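You operate a simulated robot arm through the tools that you are given. There is no shell and no other tool.

You run a simulated robot arm. Do the job below in one go: nothing can be reset, and whatever is moved stays where it is left.

Task
Check the lamps and the emergency stop, then stand the green sign out.
Fine: one press of lamp test; push the stop in, twist it out, reset, start the pump again; sign on the desk. Set down upright: green sign. Where these are worked on the way, their far stop is far enough and under half their travel is too little: emergency stop.

It is judged by the outcome, as a careful person would: the job done as asked, and still so three seconds after it is handed in. It fails if anything else is knocked over, pushed out of place, dropped, spilled or broken.

Robot
A 7-joint arm with a fingered hand, fixed in place. Base frame: the origin is at the foot of the arm, x ahead of it, y to its left, z up. Units: cm, degrees, N and s.
With the tool pointing down near the work surface it reaches from about 10 to 90 cm from the base axis. Its first joint turns from -69.0 to 172.0 degrees. Payload 5 kg.
Tool frame: the origin (TCP) lies between the finger pads and is the grasp point; the fingertips stand 3.2 cm ahead of it; z points along the fingers, y is the line along which they close. Largest opening 16 cm; the body of the gripper starts 8.9 cm behind the TCP. The gripper is a hand of 3 fingers: y runs from the thumb to the fingers, the wrist lies at [0, 0, -25.2] in the tool frame, and closing takes about 1.5 s.
Orientation is that of the tool frame in the base frame, as a unit quaternion [w, x, y, z]. With the fingers straight down and closing along the base's y, the tool's x points along the base's -x, its y along +y and its z along -z.

Tools
- The arm moves only by the tool servo_tool. Its argument "increments" is a list of rows, each a list of 6 numbers: the shift along the tool's x, y, z in cm, then the turn, a rotation vector about the tool's x, y, z in degrees. In form: [[x, y, z, wx, wy, wz], ...]. A call has 1 to 20 rows; each row shifts and turns the commanded pose from where the row before left it, along the tool's axes as they then stand. "gripper" is the opening, from 0 (shut) to 1 (fully open), set as the call begins (left out, the last holds). A row lasts 0.2 s, in which the tool goes at most 5 cm and 8.6 degrees; a call with a longer step from one row to the next is refused whole, and so is a gripper value outside its range. Where a pose cannot be reached the arm comes as near as it can. A force on the tool above 60 N (or 10 N above the force at the start of the call, whichever is more), or a blocked arm, ends the call early, and 0.2 s more pass. The fingers move at their own pace (about 10.8 cm/s each) and stop on an object; they squeeze with about 23 N. The grip force told is the motor's: it shows also when the fingers shut on nothing. Time passes only in rows, and 0.2 s behind the last, so rows that do not move let the fingers close. It gives the time, the measured TCP pose, the force on the tool (base axes), the opening and the grip force at its end, in the units of the frame above (readings bear some noise), with the torque about the TCP (base axes, N m) and any sound that the robot's microphone picked up, and new pictures: "pictures" is both (left out), scene, wrist or none.
- Cameras (640 x 400 px; columns grow to the right, rows downward): "scene" is fixed at [40.56, 49.52, 150.86]; the picture's right is [-0.93, -0.36, 0.00], its down [-0.13, 0.34, -0.93] and it looks along [0.34, -0.87, -0.37] (base axes); focal length 348 px, centre (320, 200). "wrist" rides on the gripper at [6.5, -0.4, -11.6] in the tool frame; the picture's right is [0.06, 1.00, 0.00], its down [-0.87, 0.05, -0.49] and it looks along [-0.49, 0.03, 0.87] (tool axes); focal length 261 px, centre (320, 200). There is no depth. A picture from a camera that has moved, and an enlarged one, comes with that camera's place and axes in the base frame and with its lens. The place of the scene camera against the robot may be out by one fixed shift of up to 1.2 cm in any direction.
- lift_body(by): slides the trunk up (or, below 0, down) by that many cm; the arm rides with it, the base frame stays. It gives what a move gives, with no picture.
- set_fingers(finger1, finger2, thumb_bend): sets how far each is bent, from 0 (flat) to 1 (curled in); at 0.3 the hand is open as for a grip, at 0.7 the pads meet at the TCP. One left out holds its place. A second passes; each finger stops where it meets its share of the squeeze, and holds until it gets a number again. A gripper value or a shape takes the hand back. It gives what a move gives, with no picture; readings hold the bend of each and the force on the fingers (four entries, about 0 where the hand has none), thumb and palm.
- hand_shape(shape): the hand has 3 fingers and takes this shape, open, in about a second: jaw (thumb against the fingers, like two jaws); tri (thumb and two fingers); tip (a fingertip pinch); poke (one finger out to press); point (the index stretched); flat (the hand flat); cup (the hand cupped); fist (a fist). The gripper value then closes the fingers along that shape, each until it touches; the sizes above hold for jaw. It gives what a move gives, with no picture.
- close_up(camera, box): a new picture of the part [left, top, right, bottom] of that camera's present view, enlarged. No time passes.
- close_job(): hands the job in; it is judged then, once.

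Nothing tells you positions but the pictures and the camera data. Unless the task says otherwise, let go and move clear before handing in.

The tools are called after "Call:" as a command line: name --pt "numbers of a row" for each row, then --argument value for the rest, lists and objects as JSON in quotes. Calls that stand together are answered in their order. servo_tool: Moves the arm, as the interface text tells. Its arguments: {"type":"object","properties":{"increments":{"type":"array"},"gripper":{"type":"number"},"pictures":{"type":"string","enum":["both","scene","wrist","none"]}},"required":["increments"]} The other tools are called the same way: lift_body (by) slides the trunk up or down; hand_shape (shape) gives the hand a shape; set_fingers (finger1, finger2, thumb_bend) moves the fingers one by one; close_up (camera, box) takes an enlarged picture of a part of a camera's view; close_job () hands the job in.

At the start:

```text
t: 0.0
tcp_pos: [46.49, -64.95, 117.66]
tcp_rot: [0.0, 0.0, 1.0, 0.0]
contact_force: [-0.1, -1.9, 0.1]
wrist_torque: [0.02, -0.02, 0.0]
gripper_width: 15.98
grasp_force: 0.1
shape: jaw
bend: [0.3, 0.3, 0.3]
finger forces: [0.0, 0.1, 0.0, 0.0, 0.0, 0.0]
trunk travel left (down, up): [-65.0, 29.0]
```

scene: 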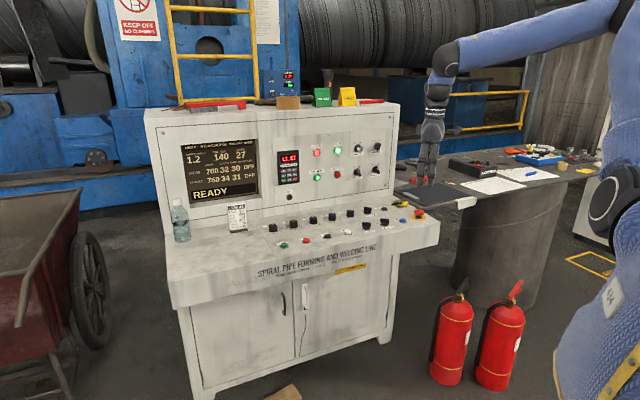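
wrist: 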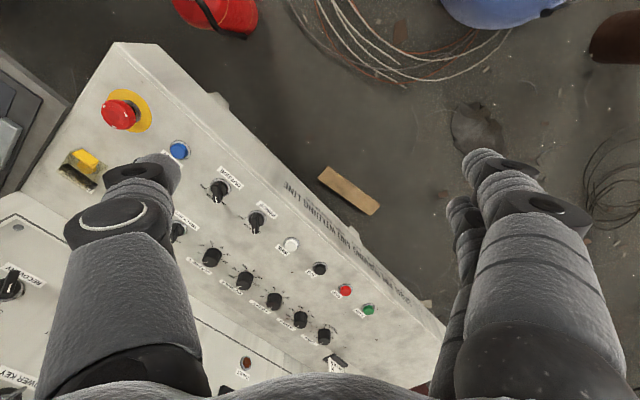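

I see a control console with a sloping desk, a vertical panel, and a green and a yellow sign on top of the console; the emergency stop (red mushroom on yellow) is at the desk's near-right end. I'll look closer at the labels and parts before moving.

Call:
close_up --camera "scene" --box '[260, 170, 440, 282]'

Call:
close_up --camera "scene" --box '[260, 70, 420, 170]'

Call:
close_up --camera "wrist" --box '[60, 60, 220, 160]'

Call:
close_up --camera "wrist" --box '[180, 150, 420, 300]'

Call:
close_up --camera "wrist" --box '[160, 220, 400, 370]'

Call:
close_up --camera "wrist" --box '[0, 140, 160, 400]'

```text
3.56 times, centred on (350, 226) of scene
camera zoom: at [40.56, 49.52, 150.86], right [-0.93, -0.36, 0.0], down [-0.13, 0.34, -0.93], along [0.34, -0.87, -0.37], focal length 1239 px, centre (213, 108)
```

zoom: 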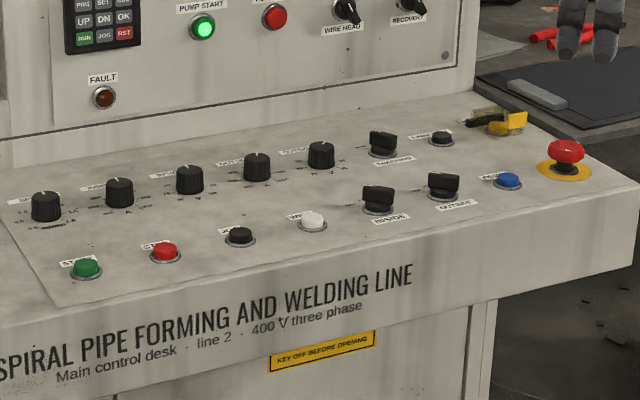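

```text
4.00 times, centred on (340, 120) of scene
camera zoom: at [40.56, 49.52, 150.86], right [-0.93, -0.36, 0.0], down [-0.13, 0.34, -0.93], along [0.34, -0.87, -0.37], focal length 1394 px, centre (240, 520)
```

zoom: 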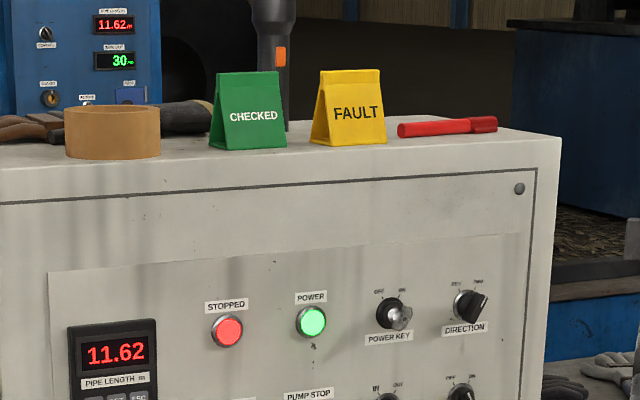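

```text
4.00 times, centred on (140, 110) of wrist
camera zoom: at [40.05, -65.5, 129.15], right [-0.06, 1.0, 0.0], down [0.87, 0.05, 0.49], along [0.49, 0.03, -0.87], focal length 1043 px, centre (1040, 560)
```

zoom: 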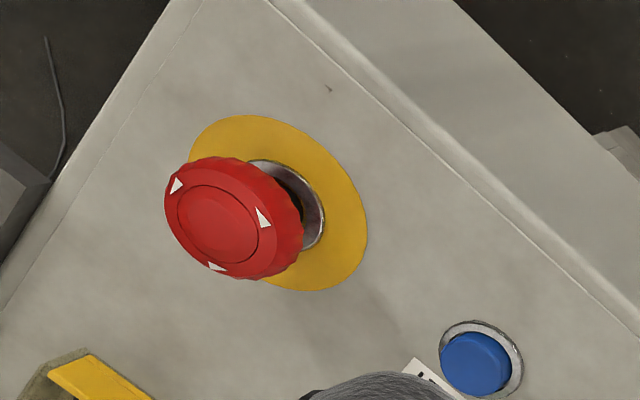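

```text
2.67 times, centred on (300, 225) of wrist
camera zoom: at [40.05, -65.5, 129.15], right [-0.06, 1.0, 0.0], down [0.87, 0.05, 0.49], along [0.49, 0.03, -0.87], focal length 695 px, centre (373, 133)
```

zoom: 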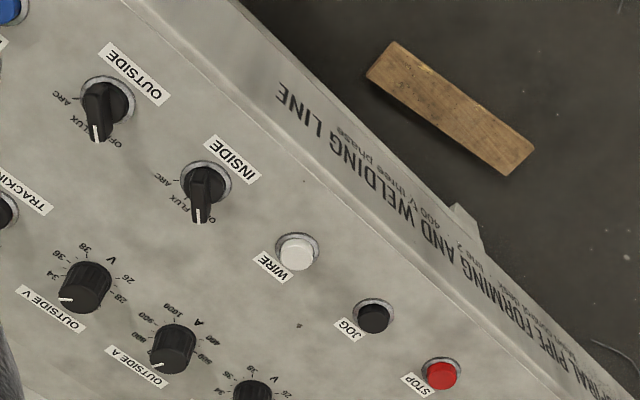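

```text
2.67 times, centred on (280, 295) of wrist
camera zoom: at [40.05, -65.5, 129.15], right [-0.06, 1.0, 0.0], down [0.87, 0.05, 0.49], along [0.49, 0.03, -0.87], focal length 695 px, centre (427, -53)
```

zoom: 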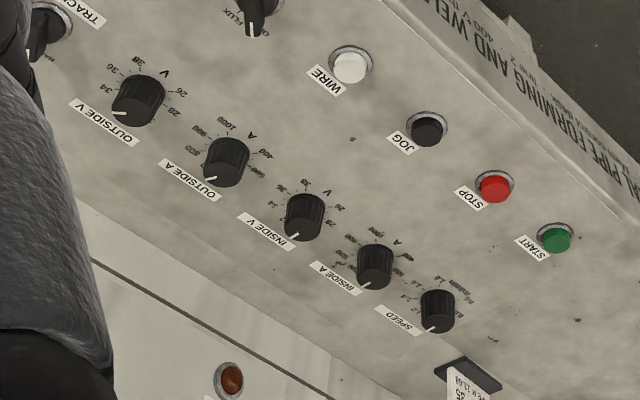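

```text
1.54 times, centred on (80, 270) of wrist
camera zoom: at [40.05, -65.5, 129.15], right [-0.06, 1.0, 0.0], down [0.87, 0.05, 0.49], along [0.49, 0.03, -0.87], focal length 401 px, centre (689, 92)
```

zoom: 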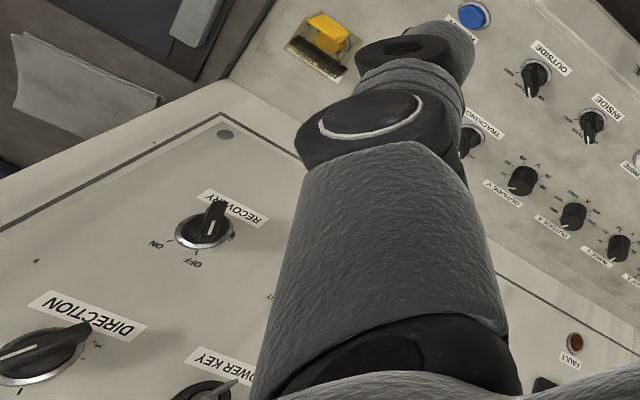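

The desk has STOP/START/JOG/WIRE buttons, knobs, a blue button, a black button beside TRACKING and the mushroom stop. I need to read the small labels (lamp test, reset, pump start), so I'll zoom further.

Call:
close_up --camera "scene" --box '[350, 196, 430, 246]'

Call:
close_up --camera "scene" --box '[270, 140, 390, 215]'

Call:
close_up --camera "scene" --box '[260, 200, 360, 262]'

Call:
close_up --camera "scene" --box '[160, 80, 300, 168]'

Call:
close_up --camera "scene" --box '[160, 180, 280, 255]'

Call:
close_up --camera "scene" --box '[400, 30, 480, 200]'

```text
8.00 times, centred on (390, 221) of scene
camera zoom: at [40.56, 49.52, 150.86], right [-0.93, -0.36, 0.0], down [-0.13, 0.34, -0.93], along [0.34, -0.87, -0.37], focal length 2788 px, centre (-240, 32)
```

zoom: 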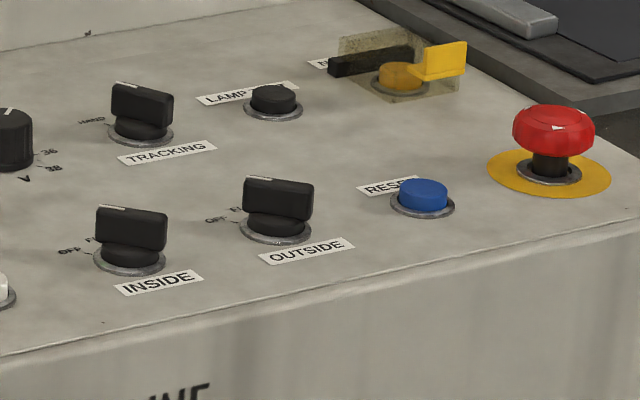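

```text
5.33 times, centred on (330, 178) of scene
camera zoom: at [40.56, 49.52, 150.86], right [-0.93, -0.36, 0.0], down [-0.13, 0.34, -0.93], along [0.34, -0.87, -0.37], focal length 1858 px, centre (267, 320)
```

zoom: 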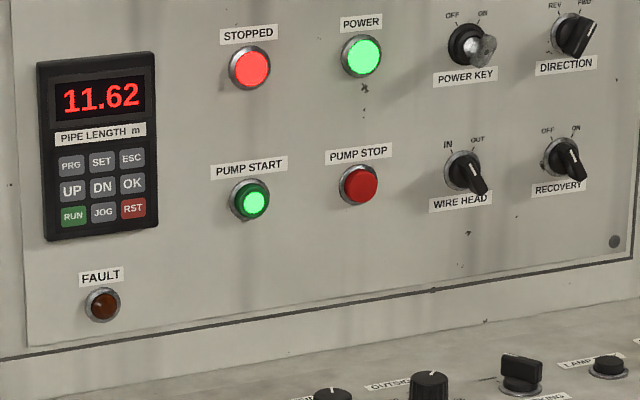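

```text
6.40 times, centred on (310, 231) of scene
camera zoom: at [40.56, 49.52, 150.86], right [-0.93, -0.36, 0.0], down [-0.13, 0.34, -0.93], along [0.34, -0.87, -0.37], focal length 2230 px, centre (384, 2)
```

zoom: 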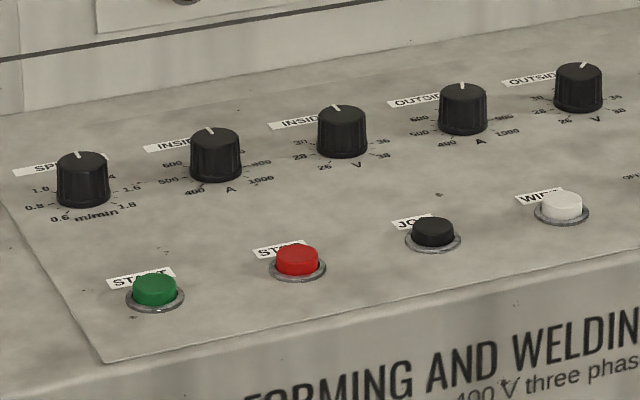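

```text
4.55 times, centred on (230, 124) of scene
camera zoom: at [40.56, 49.52, 150.86], right [-0.93, -0.36, 0.0], down [-0.13, 0.34, -0.93], along [0.34, -0.87, -0.37], focal length 1584 px, centre (729, 546)
```

zoom: 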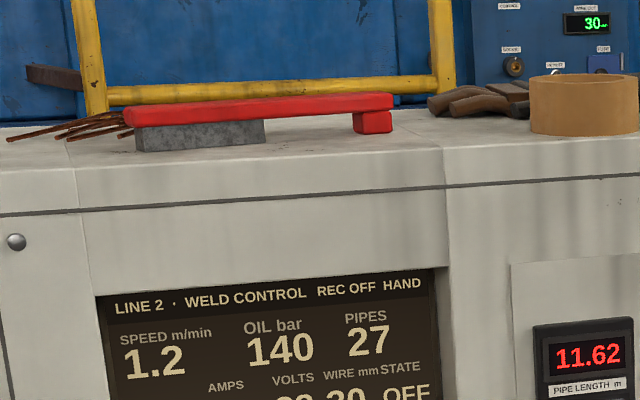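

```text
5.33 times, centred on (220, 218) of scene
camera zoom: at [40.56, 49.52, 150.86], right [-0.93, -0.36, 0.0], down [-0.13, 0.34, -0.93], along [0.34, -0.87, -0.37], focal length 1858 px, centre (853, 107)
```

zoom: 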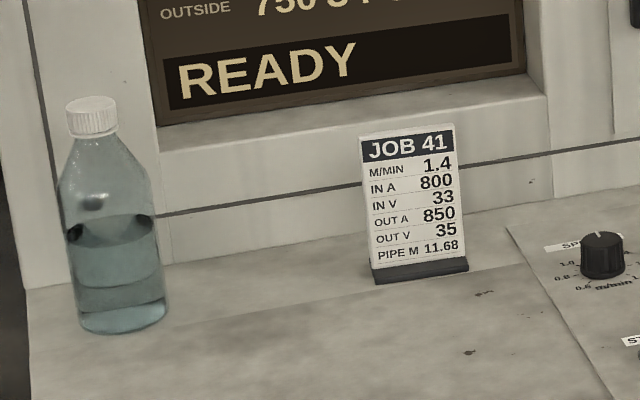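

```text
2.35 times, centred on (440, 115) of scene
camera zoom: at [40.56, 49.52, 150.86], right [-0.93, -0.36, 0.0], down [-0.13, 0.34, -0.93], along [0.34, -0.87, -0.37], focal length 820 px, centre (38, 400)
```

zoom: 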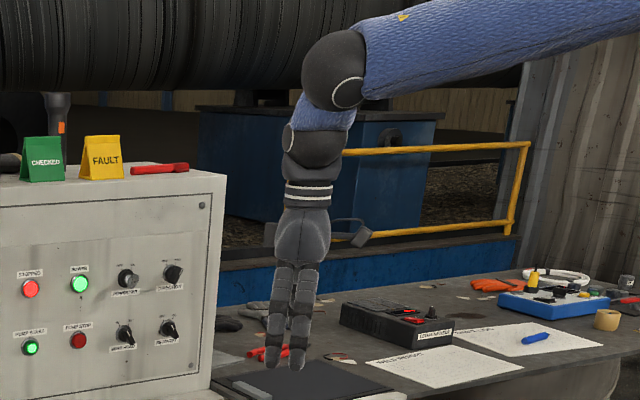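

I take LAMP TEST to be the black button at the back right, RESET the blue one, the stop at about (50,-94,92), PUMP START on the upright panel at about (94,-88,102), and the green CHECKED sign on the console top. The console is turned about 45°, so I'll move the hand beside the desk, turned to line up with it, and look from there.

Call:
servo_tool --pt "-1.1 -4 0 0 0 0" --pt "-1.1 -4 0 0 0 0" --pt "-1.1 -4 0 0 0 0" --pt "-1.1 -4 0 0 0 0" --pt "0 0 0 0 0 7.5" --pt "0 0 0 0 0 7.5" --pt "0 0 0 0 0 7.5" --pt "0 0 0 0 0 7.5" --pt "0 0 0 0 0 7.5" --pt "0 0 0 0 0 7.5"

```text
t: 2.2
tcp_pos: [51.02, -81.12, 117.64]
tcp_rot: [0.0, 0.384, 0.923, 0.0]
contact_force: [-0.1, 0.2, -0.2]
wrist_torque: [-0.02, -0.01, 0.05]
gripper_width: 16.0
grasp_force: 0.0
shape: jaw
bend: [0.3, 0.3, 0.3]
finger forces: [0.0, 0.0, 0.0, 0.0, 0.0, 0.0]
trunk travel left (down, up): [-65.0, 29.0]
camera wrist: at [46.13, -76.8, 129.12], right [0.66, 0.75, 0.0], down [0.65, -0.58, 0.49], along [0.37, -0.33, -0.87], focal length 261 px, centre (320, 200)
```

scene: 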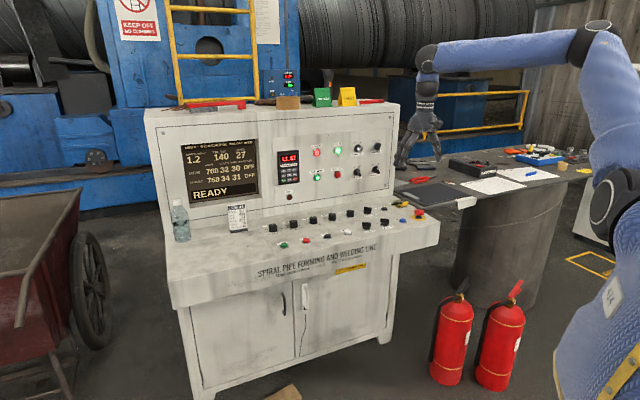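
wrist: 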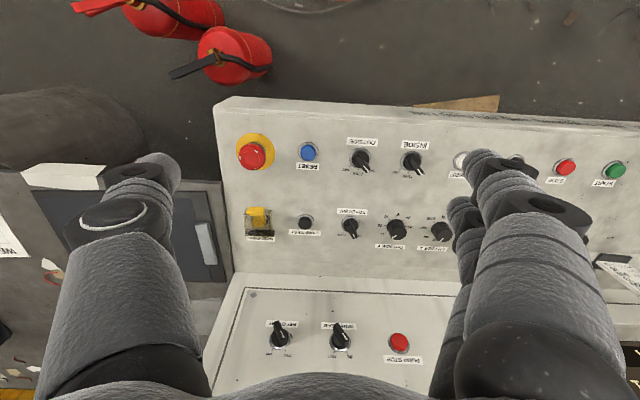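

The hand is now lined up with the console, and the wrist view gives RESET ≈ (55,-87.5,89), LAMP TEST ≈ (64.7,-97.2,89), PUMP START ≈ (95.5,-88.6,102). I'll shape the hand to poke and see where the fingertip lies.

Call:
hand_shape --shape "poke"

Call:
servo_tool --pt "0 0 0 0 0 0"

Call:
close_up --camera "scene" --box '[370, 40, 480, 210]'

```text
t: 3.1
tcp_pos: [51.01, -81.16, 117.6]
tcp_rot: [0.0, 0.382, 0.924, -0.001]
contact_force: [0.2, 0.1, 0.2]
wrist_torque: [0.01, 0.02, 0.02]
gripper_width: 0.0
grasp_force: 0.0
shape: poke
bend: [1.0, 1.0, 0.46]
finger forces: [0.0, 0.1, 0.1, 0.1, 0.0, 0.0]
trunk travel left (down, up): [-65.0, 29.0]
```

```text
t: 3.5
tcp_pos: [51.08, -80.92, 117.56]
tcp_rot: [0.0, 0.382, 0.924, 0.0]
contact_force: [-0.3, -0.8, 0.1]
wrist_torque: [-0.02, 0.02, -0.02]
gripper_width: 0.02
grasp_force: 0.0
shape: poke
bend: [1.0, 1.0, 0.46]
finger forces: [0.1, 0.0, 0.1, 0.0, 0.0, 0.1]
trunk travel left (down, up): [-65.0, 29.0]
camera wrist: at [46.11, -76.79, 129.13], right [0.66, 0.75, 0.0], down [0.65, -0.58, 0.49], along [0.37, -0.32, -0.87], focal length 261 px, centre (320, 200)
```

scene: 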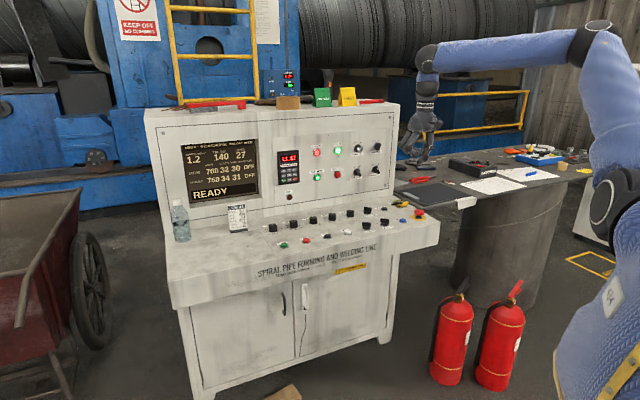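
wrist: 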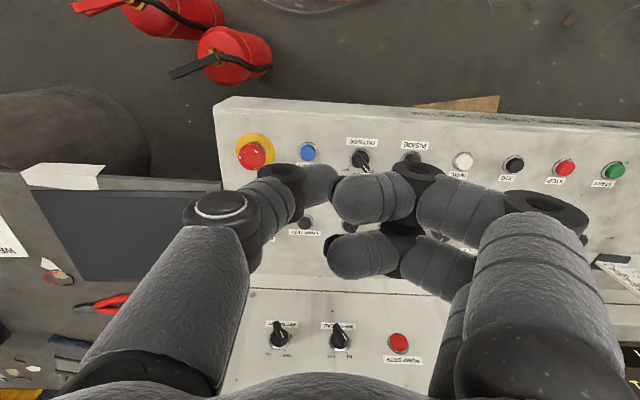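

```text
2.35 times, centred on (425, 125) of scene
camera zoom: at [40.56, 49.52, 150.86], right [-0.93, -0.36, 0.0], down [-0.13, 0.34, -0.93], along [0.34, -0.87, -0.37], focal length 820 px, centre (73, 376)
```

zoom: 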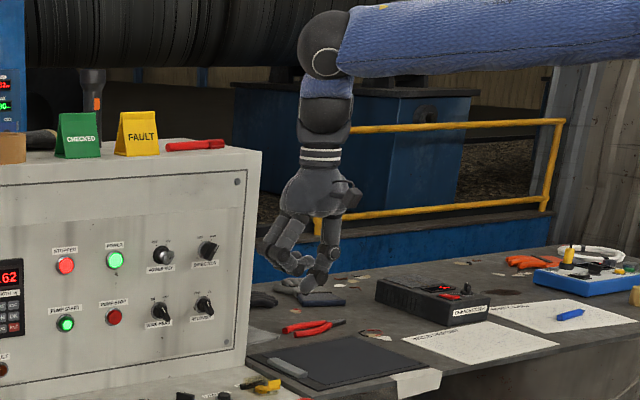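

In this shape the thumb appears to be the poking finger, ending near the tool axis. I'll zoom on it and try the "point" shape to compare.

Call:
close_up --camera "wrist" --box '[200, 120, 440, 270]'

Call:
close_up --camera "scene" --box '[390, 90, 460, 180]'

Call:
hand_shape --shape "point"

Call:
close_up --camera "wrist" --box '[0, 0, 640, 400]'

Call:
close_up --camera "scene" --box '[380, 80, 470, 190]'

```text
2.67 times, centred on (320, 195) of wrist
camera zoom: at [46.11, -76.79, 129.13], right [0.66, 0.75, 0.0], down [0.65, -0.58, 0.49], along [0.37, -0.32, -0.87], focal length 695 px, centre (320, 213)
```

zoom: 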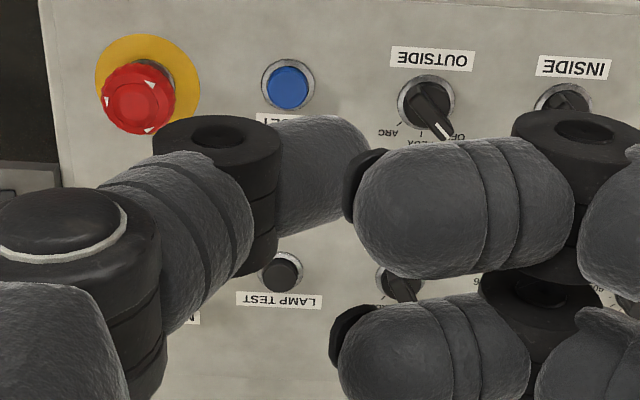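

```text
4.44 times, centred on (425, 135) of scene
camera zoom: at [40.56, 49.52, 150.86], right [-0.93, -0.36, 0.0], down [-0.13, 0.34, -0.93], along [0.34, -0.87, -0.37], focal length 1549 px, centre (-147, 489)
```

zoom: 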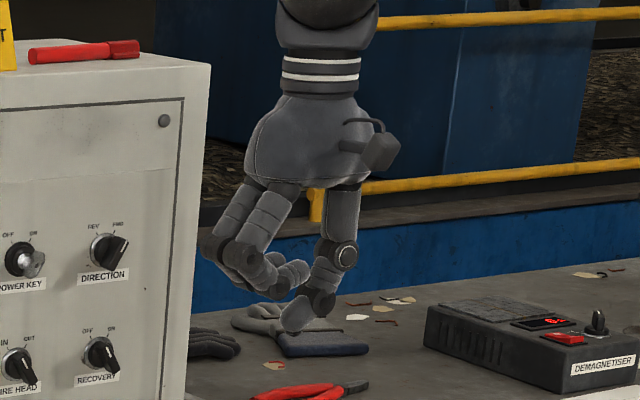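

```text
t: 4.4
tcp_pos: [51.08, -81.16, 117.76]
tcp_rot: [-0.001, 0.382, 0.924, 0.0]
contact_force: [0.0, -0.2, -0.5]
wrist_torque: [0.02, 0.01, 0.02]
gripper_width: 0.0
grasp_force: 0.0
shape: point
bend: [0.36, 1.0, 0.43]
finger forces: [0.0, 0.0, 0.0, 0.0, 0.0, 0.0]
trunk travel left (down, up): [-65.0, 29.0]
```

```text
1.00 times, centred on (320, 200) of wrist (not enlarged: the box is as wide or as high as the picture)
camera zoom: at [46.11, -76.79, 129.13], right [0.66, 0.75, 0.0], down [0.65, -0.58, 0.49], along [0.37, -0.32, -0.87], focal length 261 px, centre (320, 200)
```

zoom: 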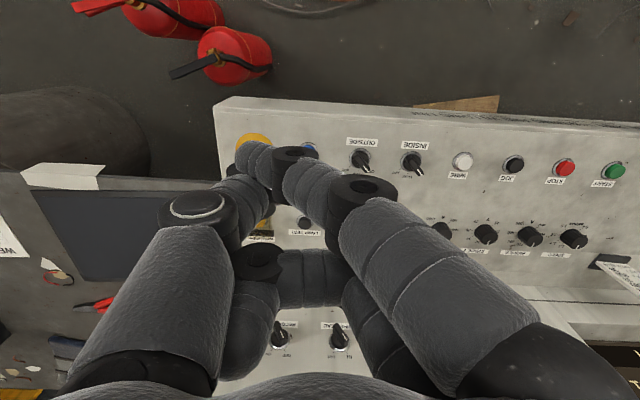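

```text
3.64 times, centred on (425, 135) of scene
camera zoom: at [40.56, 49.52, 150.86], right [-0.93, -0.36, 0.0], down [-0.13, 0.34, -0.93], along [0.34, -0.87, -0.37], focal length 1267 px, centre (-62, 436)
```

zoom: 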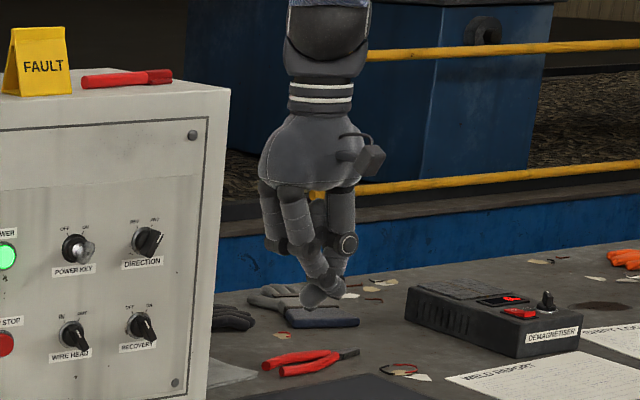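

"Poke" is the clearer presser: its tip (thumb) lies on the tool axis about 3 cm ahead of the TCP. I'll go back to poke, turn the hand so the curled fingers face the operator side (clear of the knobs), and hover over LAMP TEST.

Call:
hand_shape --shape "poke"

Call:
servo_tool --pt "0 0 0 0 0 -7.5" --pt "0 0 0 0 0 -7.5" --pt "0 0 0 0 0 -7.5" --pt "0 0 0 0 0 -7.5" --pt "0 0 0 0 0 -7.5" --pt "0 0 0 0 0 -7.5" --pt "0 0 0 0 0 -7.5" --pt "0 0 0 0 0 -7.5" --pt "0 0 0 0 0 -7.5" --pt "0 0 0 0 0 -7.5" --pt "0 0 0 0 0 -7.5" --pt "0 0 0 0 0 -7.5" --pt "0.29 -3.5 1.6 0 0 0" --pt "0.29 -3.5 1.6 0 0 0" --pt "0.29 -3.5 1.6 0 0 0" --pt "0.29 -3.5 1.6 0 0 0" --pt "0.29 -3.5 1.6 0 0 0" --pt "0.29 -3.5 1.6 0 0 0"

```text
t: 5.3
tcp_pos: [51.03, -81.1, 117.64]
tcp_rot: [0.0, 0.382, 0.924, 0.0]
contact_force: [0.1, 0.0, -0.4]
wrist_torque: [0.0, 0.02, 0.01]
gripper_width: 0.0
grasp_force: 0.1
shape: poke
bend: [1.0, 1.0, 0.46]
finger forces: [0.0, 0.1, 0.1, 0.0, 0.1, 0.0]
trunk travel left (down, up): [-65.0, 29.0]
```

```text
t: 9.1
tcp_pos: [64.76, -97.47, 107.95]
tcp_rot: [0.0, -0.383, 0.924, 0.001]
contact_force: [0.3, -0.8, 0.2]
wrist_torque: [0.02, 0.07, -0.01]
gripper_width: 0.0
grasp_force: 0.1
shape: poke
bend: [1.0, 1.0, 0.46]
finger forces: [0.1, 0.1, 0.1, 0.0, 0.0, 0.0]
trunk travel left (down, up): [-65.0, 29.0]
camera wrist: at [60.48, -102.29, 119.47], right [-0.75, 0.66, 0.0], down [0.58, 0.65, 0.49], along [0.32, 0.37, -0.87], focal length 261 px, centre (320, 200)
```

scene: 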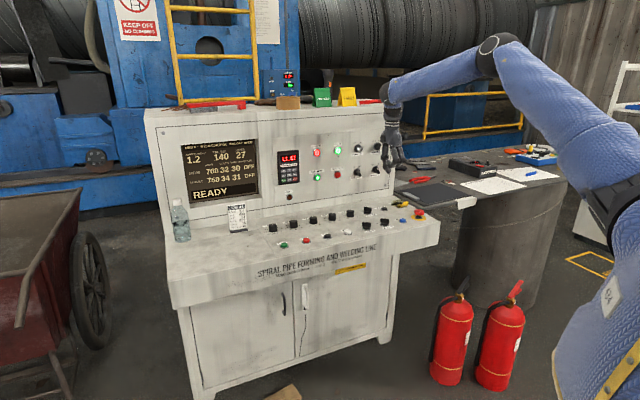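
wrist: 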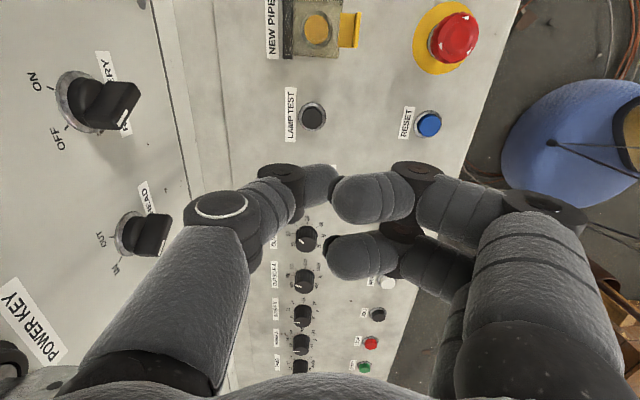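

The reach is good; the triangulated LAMP TEST is at about (65.5,-98.0,88). I'll zoom in to refine before pressing.

Call:
close_up --camera "wrist" --box '[260, 60, 420, 160]'

Call:
close_up --camera "wrist" --box '[380, 0, 540, 100]'

Call:
close_up --camera "scene" --box '[360, 120, 440, 220]'

```text
4.00 times, centred on (340, 110) of wrist
camera zoom: at [60.48, -102.29, 119.47], right [-0.75, 0.66, 0.0], down [0.58, 0.65, 0.49], along [0.32, 0.37, -0.87], focal length 1043 px, centre (240, 560)
```

zoom: 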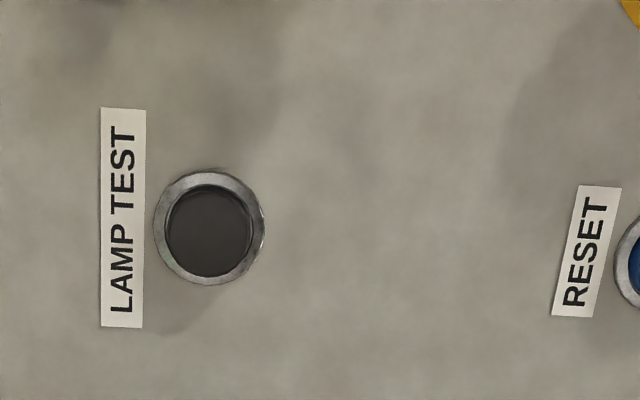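

```text
4.00 times, centred on (460, 50) of wrist
camera zoom: at [60.48, -102.29, 119.47], right [-0.75, 0.66, 0.0], down [0.58, 0.65, 0.49], along [0.32, 0.37, -0.87], focal length 1043 px, centre (-240, 800)
```

zoom: 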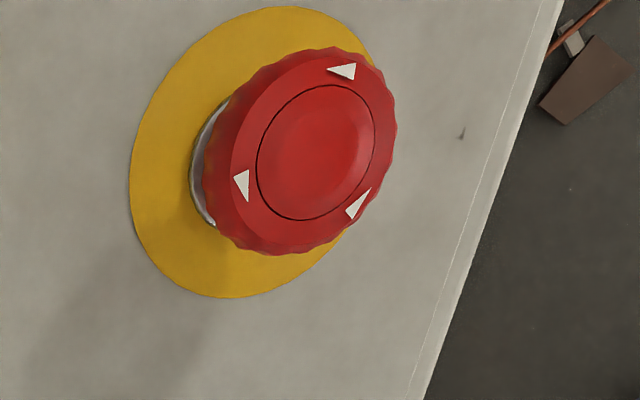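

```text
4.00 times, centred on (400, 170) of scene
camera zoom: at [40.56, 49.52, 150.86], right [-0.93, -0.36, 0.0], down [-0.13, 0.34, -0.93], along [0.34, -0.87, -0.37], focal length 1394 px, centre (0, 320)
```

zoom: 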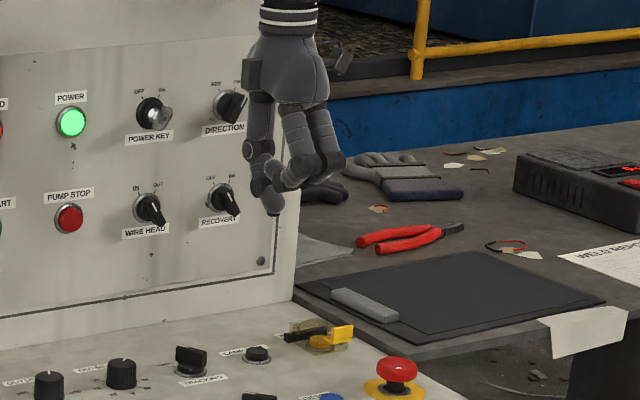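

The cap centre comes out at about (65.6,-97.9,88). I'll shift over it and descend to about 3 cm above, then check.

Call:
servo_tool --pt "-0.22 -1.2 2 0 0 0" --pt "0 0 3 0 0 0" --pt "0 0 3 0 0 0" --pt "0 0 3 0 0 0" --pt "0 0 2 0 0 0" --pt "0 0 0.6 0 0 0" --pt "0 0 0 0 0 0"

Call:
close_up --camera "wrist" --box '[240, 100, 400, 200]'

Call:
close_up --camera "scene" --box '[340, 140, 440, 220]'

```text
t: 10.7
tcp_pos: [65.63, -97.8, 94.34]
tcp_rot: [0.0, -0.383, 0.924, 0.001]
contact_force: [0.3, -0.7, 0.1]
wrist_torque: [-0.01, -0.06, 0.03]
gripper_width: 0.0
grasp_force: 0.1
shape: poke
bend: [1.0, 1.0, 0.46]
finger forces: [0.0, 0.1, 0.0, 0.1, 0.1, 0.1]
trunk travel left (down, up): [-65.0, 29.0]
camera wrist: at [61.37, -102.78, 105.85], right [-0.75, 0.66, 0.0], down [0.58, 0.65, 0.49], along [0.33, 0.37, -0.87], focal length 261 px, centre (320, 200)
```

scene: 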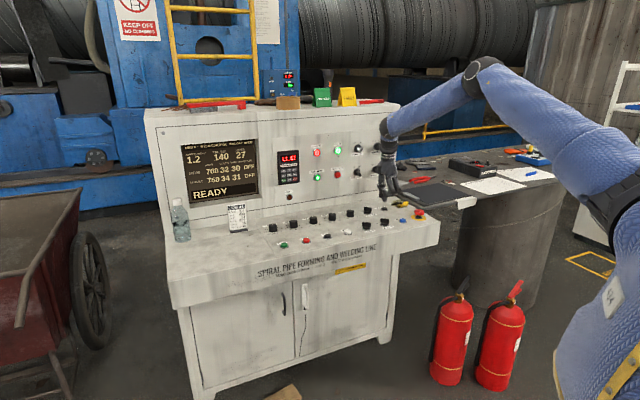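
wrist: 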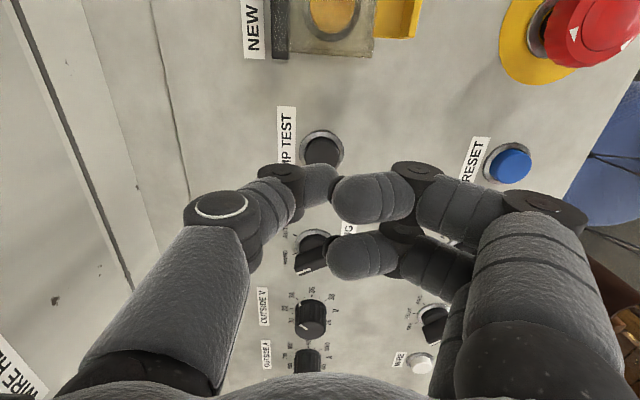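

```text
4.00 times, centred on (320, 150) of wrist
camera zoom: at [61.37, -102.78, 105.85], right [-0.75, 0.66, 0.0], down [0.58, 0.65, 0.49], along [0.33, 0.37, -0.87], focal length 1043 px, centre (320, 400)
```

zoom: 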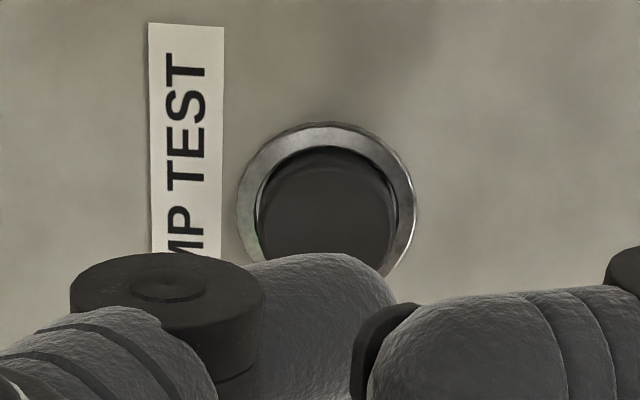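

```text
5.00 times, centred on (390, 180) of scene
camera zoom: at [40.56, 49.52, 150.86], right [-0.93, -0.36, 0.0], down [-0.13, 0.34, -0.93], along [0.34, -0.87, -0.37], focal length 1742 px, centre (-30, 300)
```

zoom: 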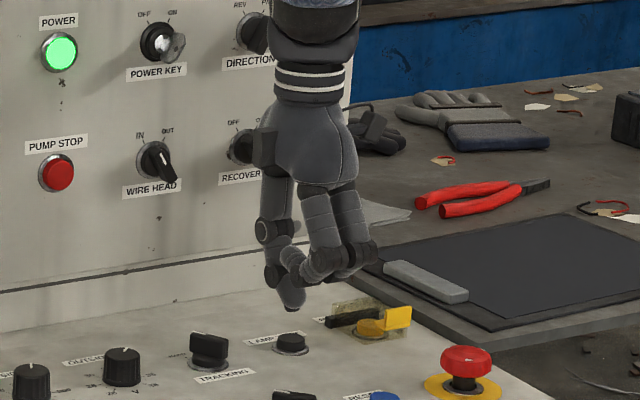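

The button is nearly under the tip. I'll nudge half a centimetre and come down to just about contact.

Call:
servo_tool --pt "0.3 -0.5 0.5 0 0 0" --pt "0 0 0.6 0 0 0" --pt "0 0 0.6 0 0 0" --pt "0 0 0.5 0 0 0" --pt "0 0 0 0 0 0"

Call:
close_up --camera "scene" --box '[360, 170, 420, 220]'

```text
t: 11.9
tcp_pos: [65.69, -98.64, 92.29]
tcp_rot: [0.0, -0.383, 0.924, 0.0]
contact_force: [-0.3, -0.8, 0.2]
wrist_torque: [0.01, 0.0, 0.02]
gripper_width: 0.0
grasp_force: 0.0
shape: poke
bend: [1.0, 1.0, 0.46]
finger forces: [0.1, 0.1, 0.0, 0.0, 0.0, 0.0]
trunk travel left (down, up): [-65.0, 29.0]
camera wrist: at [61.38, -103.46, 103.69], right [-0.75, 0.66, 0.0], down [0.58, 0.65, 0.49], along [0.33, 0.37, -0.87], focal length 261 px, centre (320, 200)
```

scene: 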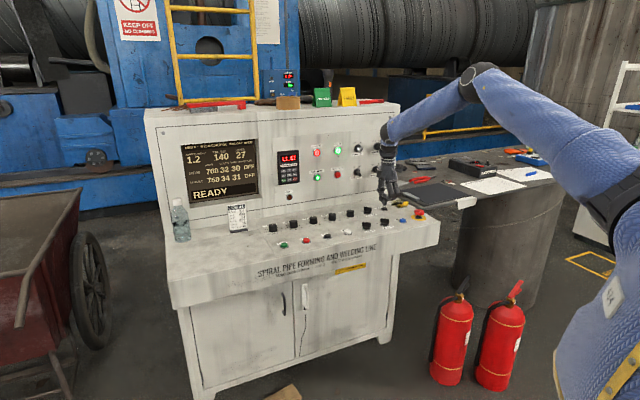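
wrist: 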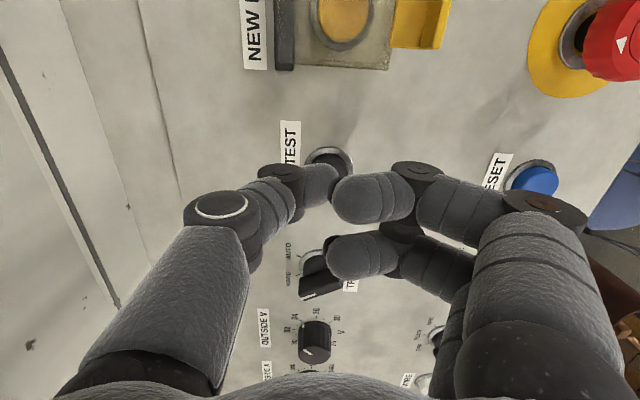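

```text
8.00 times, centred on (390, 195) of scene
camera zoom: at [40.56, 49.52, 150.86], right [-0.93, -0.36, 0.0], down [-0.13, 0.34, -0.93], along [0.34, -0.87, -0.37], focal length 2788 px, centre (-240, 240)
```

zoom: 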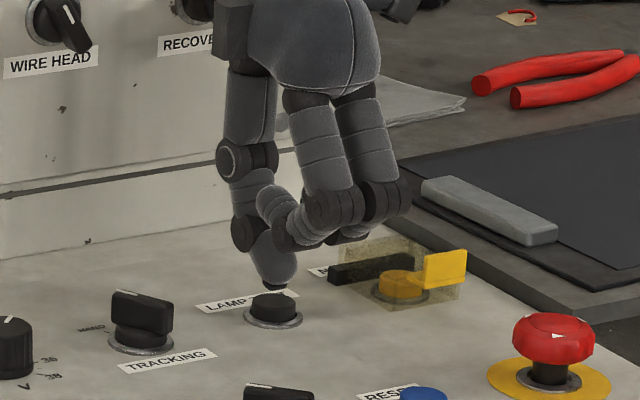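

The tip hangs directly over the LAMP TEST cap with a few millimetres to go. Now I press in small steps.

Call:
servo_tool --pt "0 0 0.25 0 0 0" --pt "0 0 0.25 0 0 0" --pt "0 0 0.2 0 0 0" --pt "0 0 0 0 0 0"

Call:
close_up --camera "scene" --box '[270, 130, 430, 230]'

```text
t: 12.9
tcp_pos: [65.66, -98.54, 91.56]
tcp_rot: [0.0, -0.383, 0.924, 0.0]
contact_force: [0.5, -0.9, 0.5]
wrist_torque: [0.01, 0.01, 0.01]
gripper_width: 0.0
grasp_force: 0.1
shape: poke
bend: [1.0, 1.0, 0.46]
finger forces: [0.0, 0.0, 0.1, 0.0, 1.1, 0.0]
trunk travel left (down, up): [-65.0, 29.0]
camera wrist: at [61.4, -103.42, 103.05], right [-0.75, 0.66, 0.0], down [0.58, 0.65, 0.49], along [0.32, 0.37, -0.87], focal length 261 px, centre (320, 200)
```

scene: 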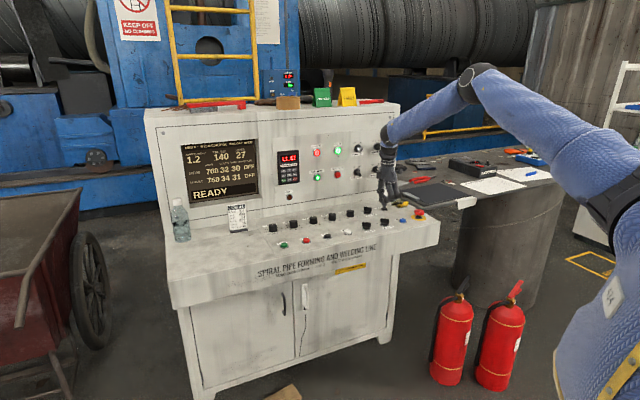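
wrist: 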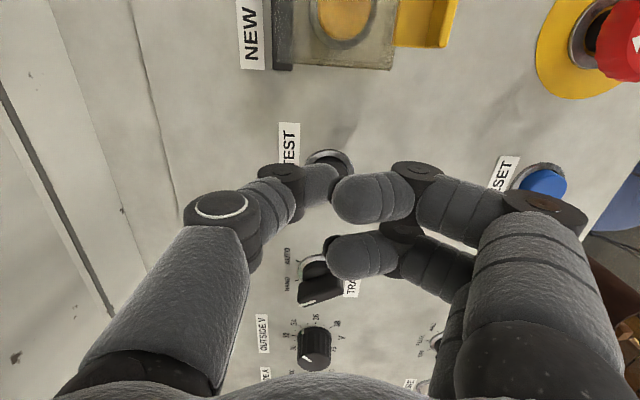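

```text
4.00 times, centred on (350, 180) of scene
camera zoom: at [40.56, 49.52, 150.86], right [-0.93, -0.36, 0.0], down [-0.13, 0.34, -0.93], along [0.34, -0.87, -0.37], focal length 1394 px, centre (200, 280)
```

zoom: 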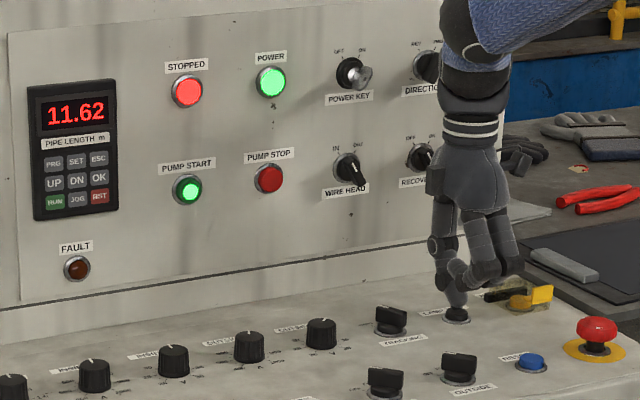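

The thumb now reads 1.1 N, so contact is made at TCP z ≈ 91.5. I'll press further until the lamps light.

Call:
servo_tool --pt "0 0 0.2 0 0 0" --pt "0 0 0.2 0 0 0" --pt "0 0 0 0 0 0" --pictures "scene"

Call:
close_up --camera "scene" --box '[270, 130, 430, 230]'

```text
t: 13.7
tcp_pos: [65.84, -98.45, 91.26]
tcp_rot: [0.0, -0.383, 0.924, 0.0]
contact_force: [0.2, -2.4, 8.1]
wrist_torque: [-0.07, -0.02, -0.01]
gripper_width: 0.0
grasp_force: 0.1
shape: poke
bend: [1.0, 1.0, 0.46]
finger forces: [0.1, 0.0, 0.0, 0.1, 8.0, 0.0]
trunk travel left (down, up): [-65.0, 29.0]
heard: click
```

scene: 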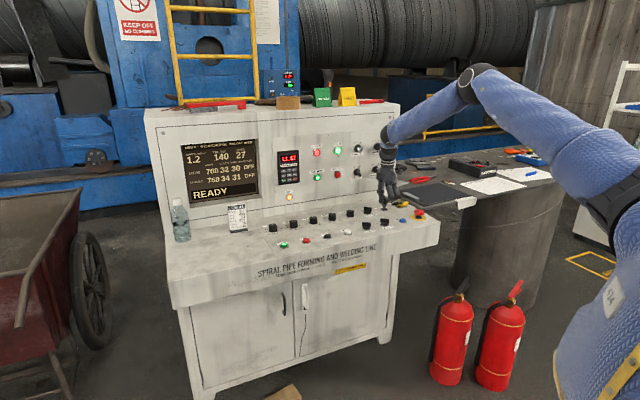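

```text
4.00 times, centred on (350, 180) of scene
camera zoom: at [40.56, 49.52, 150.86], right [-0.93, -0.36, 0.0], down [-0.13, 0.34, -0.93], along [0.34, -0.87, -0.37], focal length 1394 px, centre (200, 280)
```

zoom: 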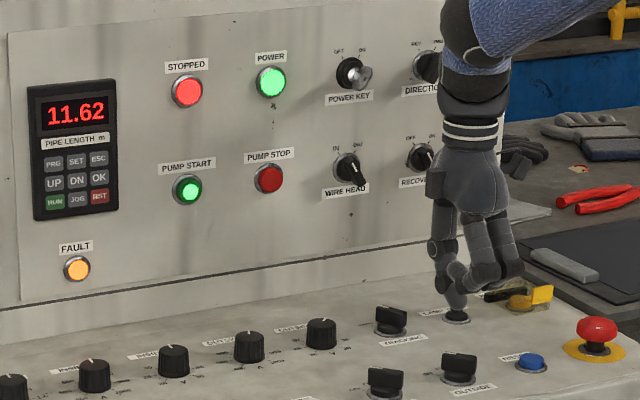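

The click sounded and the FAULT lamp lit, so the lamp test is done. I'll lift off and confirm the lamp goes out, then move above the emergency stop.

Call:
servo_tool --pt "0 0 -0.5 0 0 0" --pt "0 0 -2 0 0 0" --pt "0 0 -3 0 0 0" --pt "0 0 -4 0 0 0" --pt "0 0 -4 0 0 0" --pt "2.5 2 -1 0 0 0" --pt "3.5 4.2 0 0 0 0" --pt "3 3 0 0 0 0" --pt "0 0 0 0 0 0"

Call:
close_up --camera "scene" --box '[270, 130, 430, 230]'

Call:
close_up --camera "wrist" --box '[240, 60, 400, 160]'

```text
refused: row 7 steps farther than a row can; nothing moved
```

```text
4.00 times, centred on (350, 180) of scene
camera zoom: at [40.56, 49.52, 150.86], right [-0.93, -0.36, 0.0], down [-0.13, 0.34, -0.93], along [0.34, -0.87, -0.37], focal length 1394 px, centre (200, 280)
```

zoom: 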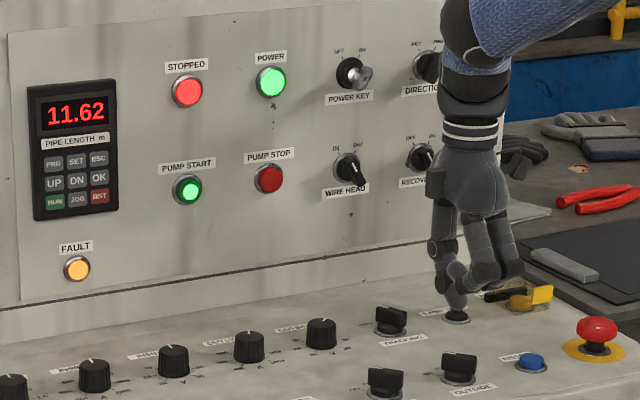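

```text
4.00 times, centred on (320, 110) of wrist
camera zoom: at [61.39, -103.36, 102.72], right [-0.75, 0.66, 0.0], down [0.58, 0.65, 0.49], along [0.33, 0.37, -0.87], focal length 1043 px, centre (320, 560)
```

zoom: 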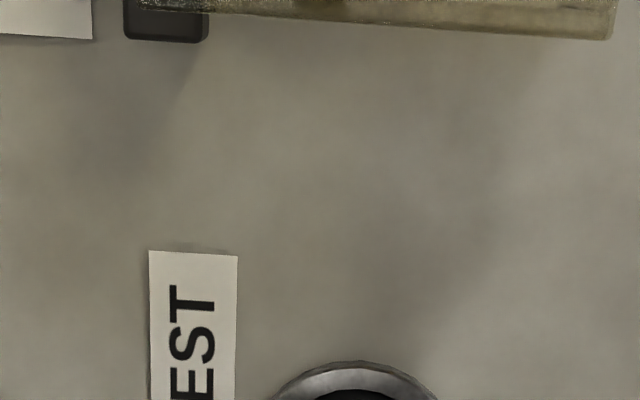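

The row was too long a step; I'll repeat with shorter ones, lifting straight off and then moving above the stop.

Call:
servo_tool --pt "0 0 -0.5 0 0 0" --pt "0 0 -2 0 0 0" --pt "0 0 -3 0 0 0" --pt "0 0 -4 0 0 0" --pt "0 0 -4 0 0 0" --pt "2 3 -1 0 0 0" --pt "2.2 3.7 0 0 0 0" --pt "2.2 3.7 0 0 0 0" --pt "2.1 3.7 0 0 0 0" --pt "0 0 0 0 0 0"

Call:
close_up --camera "scene" --box '[270, 130, 430, 230]'

Call:
close_up --camera "wrist" --box '[260, 70, 380, 145]'

```text
t: 15.9
tcp_pos: [49.9, -94.47, 105.52]
tcp_rot: [0.0, -0.383, 0.924, 0.0]
contact_force: [0.8, -0.3, -0.3]
wrist_torque: [0.01, 0.04, 0.03]
gripper_width: 0.0
grasp_force: 0.2
shape: poke
bend: [1.0, 1.0, 0.46]
finger forces: [0.0, 0.0, 0.0, 0.0, 0.0, 0.0]
trunk travel left (down, up): [-65.0, 29.0]
camera wrist: at [45.63, -99.4, 117.04], right [-0.75, 0.66, 0.0], down [0.58, 0.65, 0.49], along [0.32, 0.37, -0.87], focal length 261 px, centre (320, 200)
```

scene: 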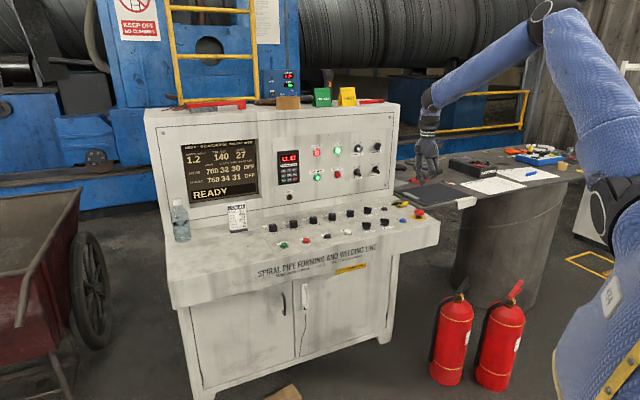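
wrist: 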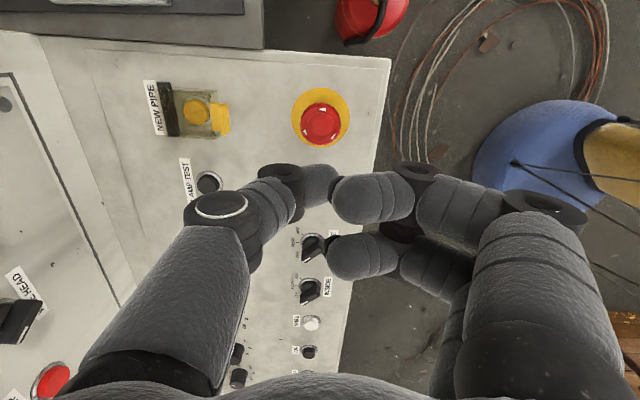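

```text
4.00 times, centred on (350, 180) of scene
camera zoom: at [40.56, 49.52, 150.86], right [-0.93, -0.36, 0.0], down [-0.13, 0.34, -0.93], along [0.34, -0.87, -0.37], focal length 1394 px, centre (200, 280)
```

zoom: 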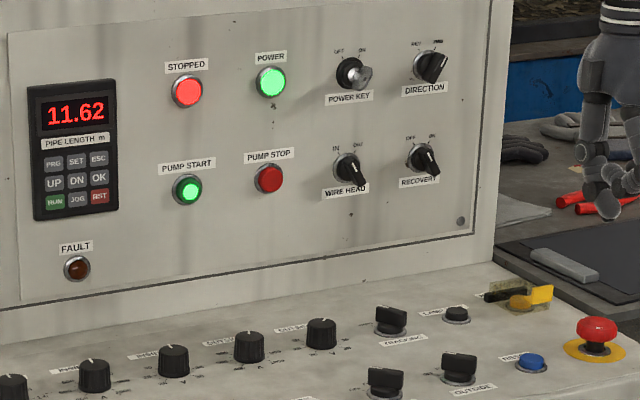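

```text
5.33 times, centred on (320, 108) of wrist
camera zoom: at [45.63, -99.4, 117.04], right [-0.75, 0.66, 0.0], down [0.58, 0.65, 0.49], along [0.32, 0.37, -0.87], focal length 1390 px, centre (320, 693)
```

zoom: 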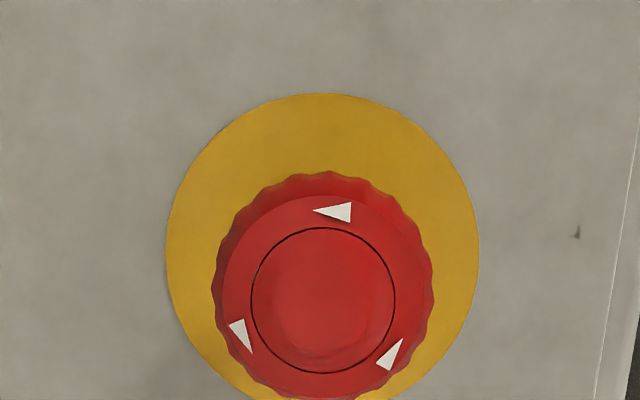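

The lamps are back to normal. The stop's arrows point counter-clockwise seen from above, and its head (about 4 cm wide) lies at about (49.9,-94.5,90.6), right under the tip. I'll come down and feel for contact.

Call:
servo_tool --pt "0 -0.4 3 0 0 0" --pt "0 0 3 0 0 0" --pt "0 0 3 0 0 0" --pt "0 0 1.5 0 0 0" --pt "0 0 0.4 0 0 0" --pt "0 0 0 0 0 0"

Call:
close_up --camera "scene" --box '[390, 170, 450, 230]'

```text
t: 17.3
tcp_pos: [50.15, -94.68, 94.78]
tcp_rot: [0.0, -0.382, 0.924, 0.0]
contact_force: [-0.2, -0.7, 0.2]
wrist_torque: [-0.05, 0.01, -0.01]
gripper_width: 0.0
grasp_force: 0.1
shape: poke
bend: [1.0, 1.0, 0.46]
finger forces: [0.0, 0.0, 0.0, 0.1, 0.0, 0.0]
trunk travel left (down, up): [-65.0, 29.0]
camera wrist: at [45.83, -99.64, 106.22], right [-0.75, 0.66, 0.0], down [0.58, 0.65, 0.49], along [0.33, 0.37, -0.87], focal length 261 px, centre (320, 200)
```

scene: 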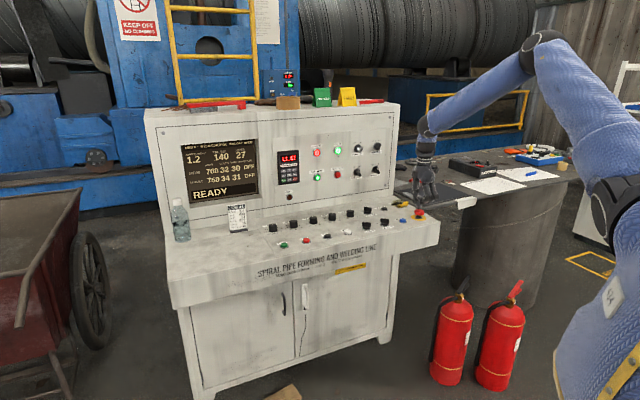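
wrist: 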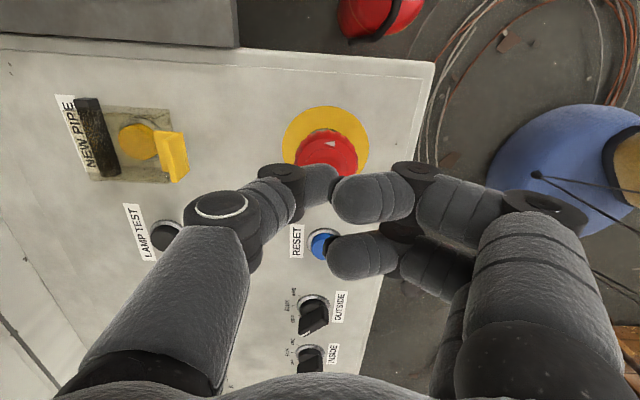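

```text
6.67 times, centred on (420, 200) of scene
camera zoom: at [40.56, 49.52, 150.86], right [-0.93, -0.36, 0.0], down [-0.13, 0.34, -0.93], along [0.34, -0.87, -0.37], focal length 2323 px, centre (-347, 200)
```

zoom: 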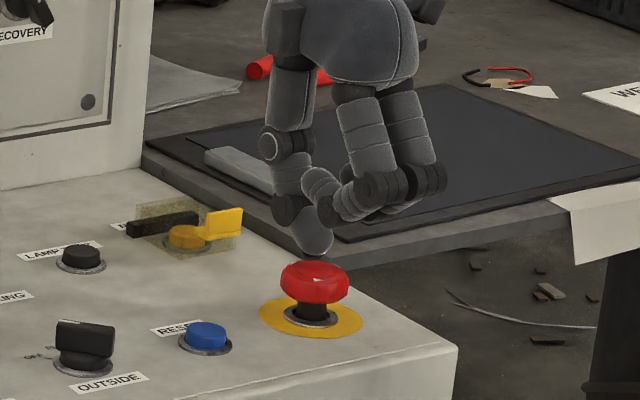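

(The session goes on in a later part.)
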